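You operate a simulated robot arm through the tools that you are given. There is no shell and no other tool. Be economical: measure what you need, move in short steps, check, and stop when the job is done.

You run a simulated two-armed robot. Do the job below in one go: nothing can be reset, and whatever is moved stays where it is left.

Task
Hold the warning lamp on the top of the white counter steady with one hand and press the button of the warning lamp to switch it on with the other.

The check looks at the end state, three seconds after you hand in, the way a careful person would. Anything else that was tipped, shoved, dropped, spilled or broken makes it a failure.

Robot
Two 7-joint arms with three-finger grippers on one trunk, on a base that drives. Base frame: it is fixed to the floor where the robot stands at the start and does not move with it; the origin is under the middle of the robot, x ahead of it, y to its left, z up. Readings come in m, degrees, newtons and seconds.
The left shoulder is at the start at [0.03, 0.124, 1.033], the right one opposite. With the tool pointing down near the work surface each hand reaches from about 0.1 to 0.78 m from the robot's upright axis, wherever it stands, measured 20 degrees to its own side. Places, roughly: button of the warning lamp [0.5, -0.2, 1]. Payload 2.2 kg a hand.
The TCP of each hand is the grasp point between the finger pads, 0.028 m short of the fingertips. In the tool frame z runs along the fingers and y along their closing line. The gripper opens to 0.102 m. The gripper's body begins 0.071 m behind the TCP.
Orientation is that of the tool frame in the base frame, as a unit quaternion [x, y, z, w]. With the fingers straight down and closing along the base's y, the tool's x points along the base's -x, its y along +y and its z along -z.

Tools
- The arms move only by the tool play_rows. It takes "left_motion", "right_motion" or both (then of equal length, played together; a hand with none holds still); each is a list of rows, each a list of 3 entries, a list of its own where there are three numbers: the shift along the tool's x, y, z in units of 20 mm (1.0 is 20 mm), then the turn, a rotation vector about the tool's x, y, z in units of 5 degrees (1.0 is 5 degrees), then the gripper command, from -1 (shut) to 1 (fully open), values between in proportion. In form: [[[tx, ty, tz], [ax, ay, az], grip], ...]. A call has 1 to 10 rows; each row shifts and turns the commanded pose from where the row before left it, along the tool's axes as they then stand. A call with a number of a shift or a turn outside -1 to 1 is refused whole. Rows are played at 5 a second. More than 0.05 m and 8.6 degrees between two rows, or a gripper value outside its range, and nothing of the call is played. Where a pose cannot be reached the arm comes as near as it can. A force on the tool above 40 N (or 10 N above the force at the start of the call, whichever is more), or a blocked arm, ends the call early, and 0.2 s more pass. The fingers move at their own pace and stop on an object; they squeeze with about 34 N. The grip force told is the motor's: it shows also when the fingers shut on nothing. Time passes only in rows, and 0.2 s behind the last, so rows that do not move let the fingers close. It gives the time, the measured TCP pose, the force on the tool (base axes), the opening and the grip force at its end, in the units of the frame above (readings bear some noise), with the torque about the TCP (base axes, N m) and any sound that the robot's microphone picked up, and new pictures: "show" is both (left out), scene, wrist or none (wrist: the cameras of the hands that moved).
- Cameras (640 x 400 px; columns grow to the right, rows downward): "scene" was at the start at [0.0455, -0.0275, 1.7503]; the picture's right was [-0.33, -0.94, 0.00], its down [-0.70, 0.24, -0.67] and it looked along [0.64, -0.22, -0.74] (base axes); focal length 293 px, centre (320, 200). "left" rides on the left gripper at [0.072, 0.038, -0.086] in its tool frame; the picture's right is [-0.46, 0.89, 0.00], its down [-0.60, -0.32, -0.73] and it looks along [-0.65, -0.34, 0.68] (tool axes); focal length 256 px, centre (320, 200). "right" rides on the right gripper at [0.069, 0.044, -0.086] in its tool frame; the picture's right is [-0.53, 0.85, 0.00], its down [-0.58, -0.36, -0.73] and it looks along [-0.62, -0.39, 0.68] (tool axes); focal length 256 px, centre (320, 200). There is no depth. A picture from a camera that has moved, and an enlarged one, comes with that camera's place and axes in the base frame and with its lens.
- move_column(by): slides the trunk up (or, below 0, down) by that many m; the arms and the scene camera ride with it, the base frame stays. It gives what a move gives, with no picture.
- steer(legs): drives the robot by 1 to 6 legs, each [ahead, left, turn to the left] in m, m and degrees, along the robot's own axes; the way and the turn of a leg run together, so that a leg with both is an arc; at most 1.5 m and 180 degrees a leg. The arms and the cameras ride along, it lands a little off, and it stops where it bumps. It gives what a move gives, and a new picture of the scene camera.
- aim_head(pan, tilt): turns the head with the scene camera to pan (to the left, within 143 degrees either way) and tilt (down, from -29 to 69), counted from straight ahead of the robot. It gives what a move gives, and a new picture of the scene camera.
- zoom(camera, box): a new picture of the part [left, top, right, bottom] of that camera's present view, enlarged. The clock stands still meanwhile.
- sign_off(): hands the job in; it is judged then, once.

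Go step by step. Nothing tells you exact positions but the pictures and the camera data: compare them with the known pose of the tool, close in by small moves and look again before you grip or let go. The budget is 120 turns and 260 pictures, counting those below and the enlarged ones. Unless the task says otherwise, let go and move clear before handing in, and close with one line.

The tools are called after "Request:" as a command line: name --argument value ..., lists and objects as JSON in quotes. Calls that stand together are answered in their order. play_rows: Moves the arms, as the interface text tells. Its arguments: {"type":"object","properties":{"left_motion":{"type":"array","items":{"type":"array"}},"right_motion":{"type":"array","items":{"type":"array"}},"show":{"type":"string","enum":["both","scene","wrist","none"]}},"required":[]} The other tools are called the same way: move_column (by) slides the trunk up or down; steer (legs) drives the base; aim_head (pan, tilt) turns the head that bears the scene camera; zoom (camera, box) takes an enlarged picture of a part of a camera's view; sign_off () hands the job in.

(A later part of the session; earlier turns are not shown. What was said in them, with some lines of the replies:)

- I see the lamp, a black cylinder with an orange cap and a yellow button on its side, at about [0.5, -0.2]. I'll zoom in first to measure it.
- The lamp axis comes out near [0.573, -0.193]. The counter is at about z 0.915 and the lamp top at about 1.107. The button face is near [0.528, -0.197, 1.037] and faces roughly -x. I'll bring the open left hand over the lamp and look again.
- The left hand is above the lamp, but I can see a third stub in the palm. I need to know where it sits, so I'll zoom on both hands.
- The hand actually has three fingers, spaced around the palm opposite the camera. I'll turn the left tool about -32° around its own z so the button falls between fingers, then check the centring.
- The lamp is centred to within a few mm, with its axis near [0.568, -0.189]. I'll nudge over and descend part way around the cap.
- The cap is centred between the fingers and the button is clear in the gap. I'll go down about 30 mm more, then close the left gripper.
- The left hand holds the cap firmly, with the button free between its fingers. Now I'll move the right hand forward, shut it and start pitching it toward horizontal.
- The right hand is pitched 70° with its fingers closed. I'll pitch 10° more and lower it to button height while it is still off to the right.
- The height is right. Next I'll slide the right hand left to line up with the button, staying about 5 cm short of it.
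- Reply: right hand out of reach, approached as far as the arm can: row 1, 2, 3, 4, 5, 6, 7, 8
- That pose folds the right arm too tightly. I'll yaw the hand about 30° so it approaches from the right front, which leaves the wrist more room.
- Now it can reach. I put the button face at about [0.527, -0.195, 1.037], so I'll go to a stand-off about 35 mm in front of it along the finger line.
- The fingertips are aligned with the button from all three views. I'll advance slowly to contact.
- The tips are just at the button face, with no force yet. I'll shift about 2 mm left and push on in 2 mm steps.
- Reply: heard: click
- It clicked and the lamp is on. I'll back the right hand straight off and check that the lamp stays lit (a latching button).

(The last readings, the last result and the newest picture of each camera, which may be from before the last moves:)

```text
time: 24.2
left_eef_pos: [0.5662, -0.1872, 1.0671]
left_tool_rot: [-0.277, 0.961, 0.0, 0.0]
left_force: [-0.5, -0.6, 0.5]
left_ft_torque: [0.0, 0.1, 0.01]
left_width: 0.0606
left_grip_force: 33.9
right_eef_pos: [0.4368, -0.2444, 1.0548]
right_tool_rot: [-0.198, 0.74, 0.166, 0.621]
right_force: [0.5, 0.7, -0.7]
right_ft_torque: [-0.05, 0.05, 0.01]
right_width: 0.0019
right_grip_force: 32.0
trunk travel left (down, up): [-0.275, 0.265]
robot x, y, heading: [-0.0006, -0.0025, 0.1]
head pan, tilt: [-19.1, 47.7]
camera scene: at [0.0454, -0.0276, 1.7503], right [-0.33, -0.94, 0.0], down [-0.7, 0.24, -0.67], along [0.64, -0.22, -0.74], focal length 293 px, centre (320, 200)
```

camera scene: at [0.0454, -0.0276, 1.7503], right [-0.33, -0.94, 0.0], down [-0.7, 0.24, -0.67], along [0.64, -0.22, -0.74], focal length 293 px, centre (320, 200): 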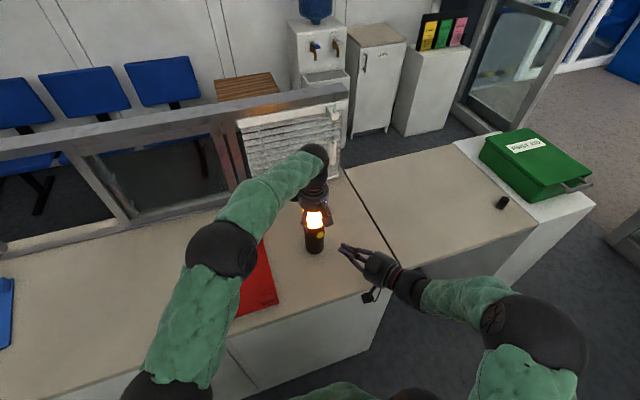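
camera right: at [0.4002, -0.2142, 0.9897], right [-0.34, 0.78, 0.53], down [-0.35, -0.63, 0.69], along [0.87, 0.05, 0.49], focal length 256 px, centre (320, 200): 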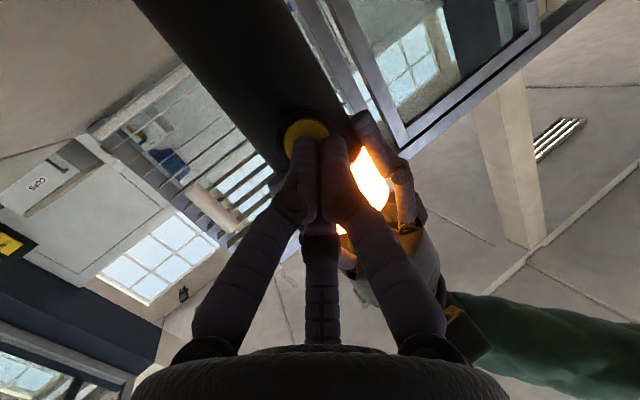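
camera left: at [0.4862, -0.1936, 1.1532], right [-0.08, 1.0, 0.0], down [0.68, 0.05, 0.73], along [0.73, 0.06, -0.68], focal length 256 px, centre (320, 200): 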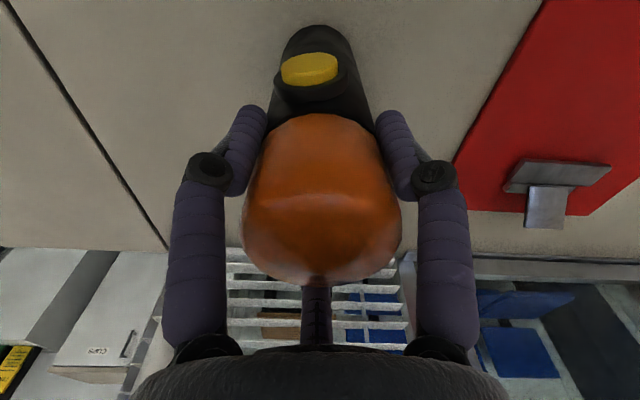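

The lamp stays lit. I'll open the left hand gently, rise straight up, and back the right hand away further.

Request:
play_rows --left_motion '[[[0, 0, 0], [0, 0, 0], 0.4], [[0, 0, 0], [0, 0, 0], 0.7], [[0, 0, 0], [0, 0, 0], 1], [[0, 0, 0], [0, 0, 0], 1], [[0, 0, -0.5], [0, 0, 0], 1], [[0, 0, -0.8], [0, 0, 0], 1], [[0, 0, -1], [0, 0, 0], 1], [[0, 0, -1], [0, 0, 0], 1], [[0, 0, -1], [0, 0, 0], 1], [[0, 0, -1], [0, 0, 0], 1]]' --right_motion '[[[0, 0, 0], [0, 0, 0], -1], [[0, 0, 0], [0, 0, 0], -1], [[0, 0, 0], [0, 0, 0], -1], [[0, 0, 0], [0, 0, 0], -1], [[0, -0.7, 0], [0, 0, 0], -1], [[0, -0.7, 0], [0, 0, 0], -1], [[0, -0.7, 0], [0, 0, 0], -1], [[0, -0.7, 0], [0, 0, 0], -1], [[0, 0, 0], [0, 0, 0], -1], [[0, 0, 0], [0, 0, 0], -1]]'

Request:
play_rows --left_motion '[[[0, 0, -1], [0, 0, 0], 1], [[0, 0, -1], [0, 0, 0], 1], [[0, 0, 0], [0, 0, 0], 1]]' --show "scene"

Request:
zoom --camera "scene" --box '[250, 150, 390, 270]'

```text
time: 26.4
left_eef_pos: [0.5674, -0.1884, 1.1738]
left_tool_rot: [-0.277, 0.961, 0.001, 0.0]
left_force: [0.3, 0.6, 1.0]
left_ft_torque: [-0.06, 0.01, 0.01]
left_width: 0.102
left_grip_force: 0.1
right_eef_pos: [0.4645, -0.2934, 1.0545]
right_tool_rot: [-0.198, 0.74, 0.166, 0.621]
right_force: [-0.3, 0.6, 0.4]
right_ft_torque: [0.0, 0.0, -0.02]
right_width: 0.0021
right_grip_force: 31.3
trunk travel left (down, up): [-0.275, 0.265]
robot x, y, heading: [0.0005, 0.0013, -0.1]
head pan, tilt: [-19.1, 47.7]
camera scene: at [0.0453, -0.0277, 1.7503], right [-0.33, -0.94, 0.0], down [-0.7, 0.24, -0.67], along [0.64, -0.22, -0.74], focal length 293 px, centre (320, 200)
camera right: at [0.3588, -0.303, 1.0018], right [-0.34, 0.78, 0.53], down [-0.35, -0.63, 0.69], along [0.87, 0.05, 0.49], focal length 256 px, centre (320, 200)
camera left: at [0.486, -0.194, 1.2592], right [-0.08, 1.0, 0.0], down [0.68, 0.05, 0.73], along [0.73, 0.06, -0.68], focal length 256 px, centre (320, 200)
```

scene: 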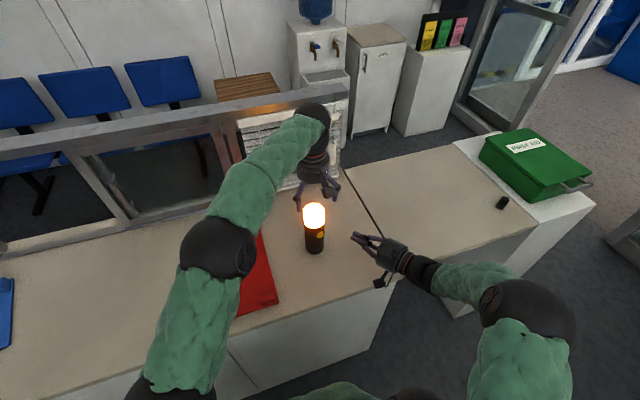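
right: 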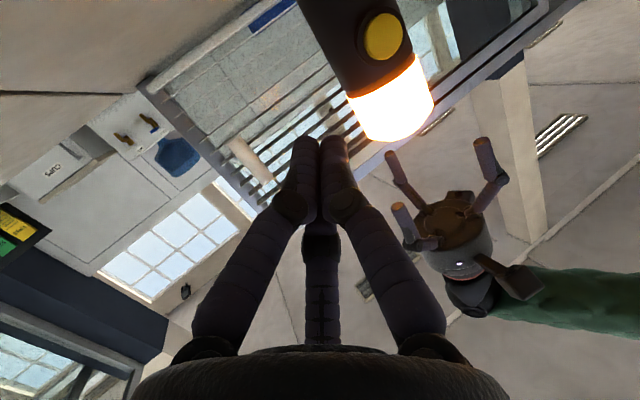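
left: 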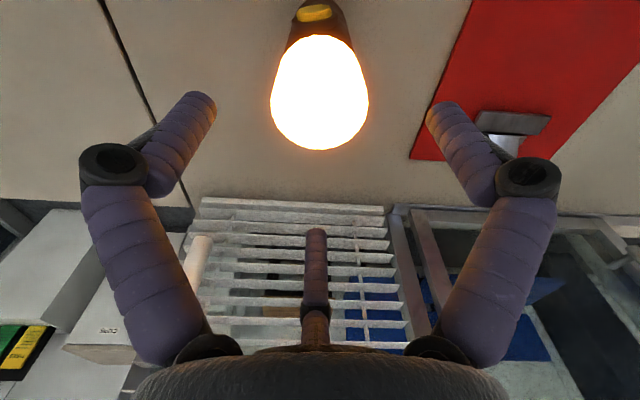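

```text
time: 27.2
left_eef_pos: [0.5658, -0.1878, 1.2141]
left_tool_rot: [-0.278, 0.961, 0.0, -0.001]
left_force: [0.0, 0.1, -0.2]
left_ft_torque: [0.01, -0.03, -0.01]
left_width: 0.1023
left_grip_force: 0.0
right_eef_pos: [0.4645, -0.2915, 1.0532]
right_tool_rot: [-0.198, 0.74, 0.167, 0.621]
right_force: [-0.2, 0.0, -0.2]
right_ft_torque: [0.01, -0.05, -0.03]
right_width: 0.0019
right_grip_force: 31.7
trunk travel left (down, up): [-0.275, 0.265]
robot x, y, heading: [-0.0004, 0.0002, -0.3]
head pan, tilt: [-19.1, 47.7]
camera scene: at [0.0454, -0.0275, 1.7503], right [-0.33, -0.94, 0.0], down [-0.7, 0.24, -0.67], along [0.64, -0.22, -0.74], focal length 293 px, centre (320, 200)
```

scene: 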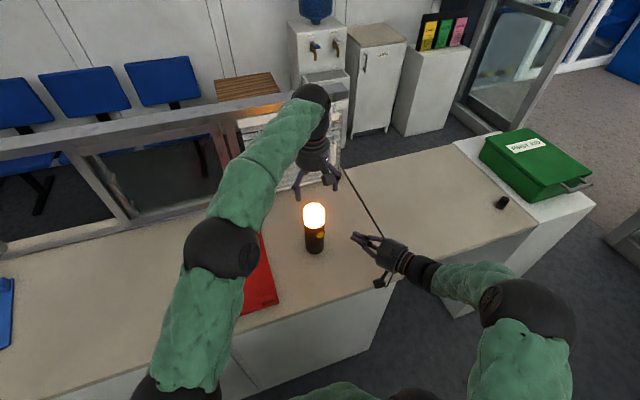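

```text
3.33 times, centred on (320, 210) of scene
camera zoom: at [0.0454, -0.0275, 1.7503], right [-0.33, -0.94, 0.0], down [-0.7, 0.24, -0.67], along [0.64, -0.22, -0.74], focal length 977 px, centre (320, 167)
```

zoom: 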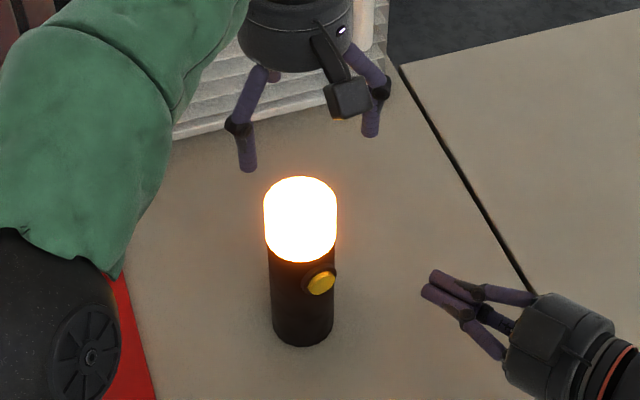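

The lamp is upright in its original place and lit, both hands are clear of it, and nothing else looks disturbed. I'm handing in.

Request:
sign_off

```text
The job is handed in.
```

The warning lamp is switched on: the left hand held it steady while the right hand pressed the button, and it stayed lit and upright after both hands let go and moved clear.
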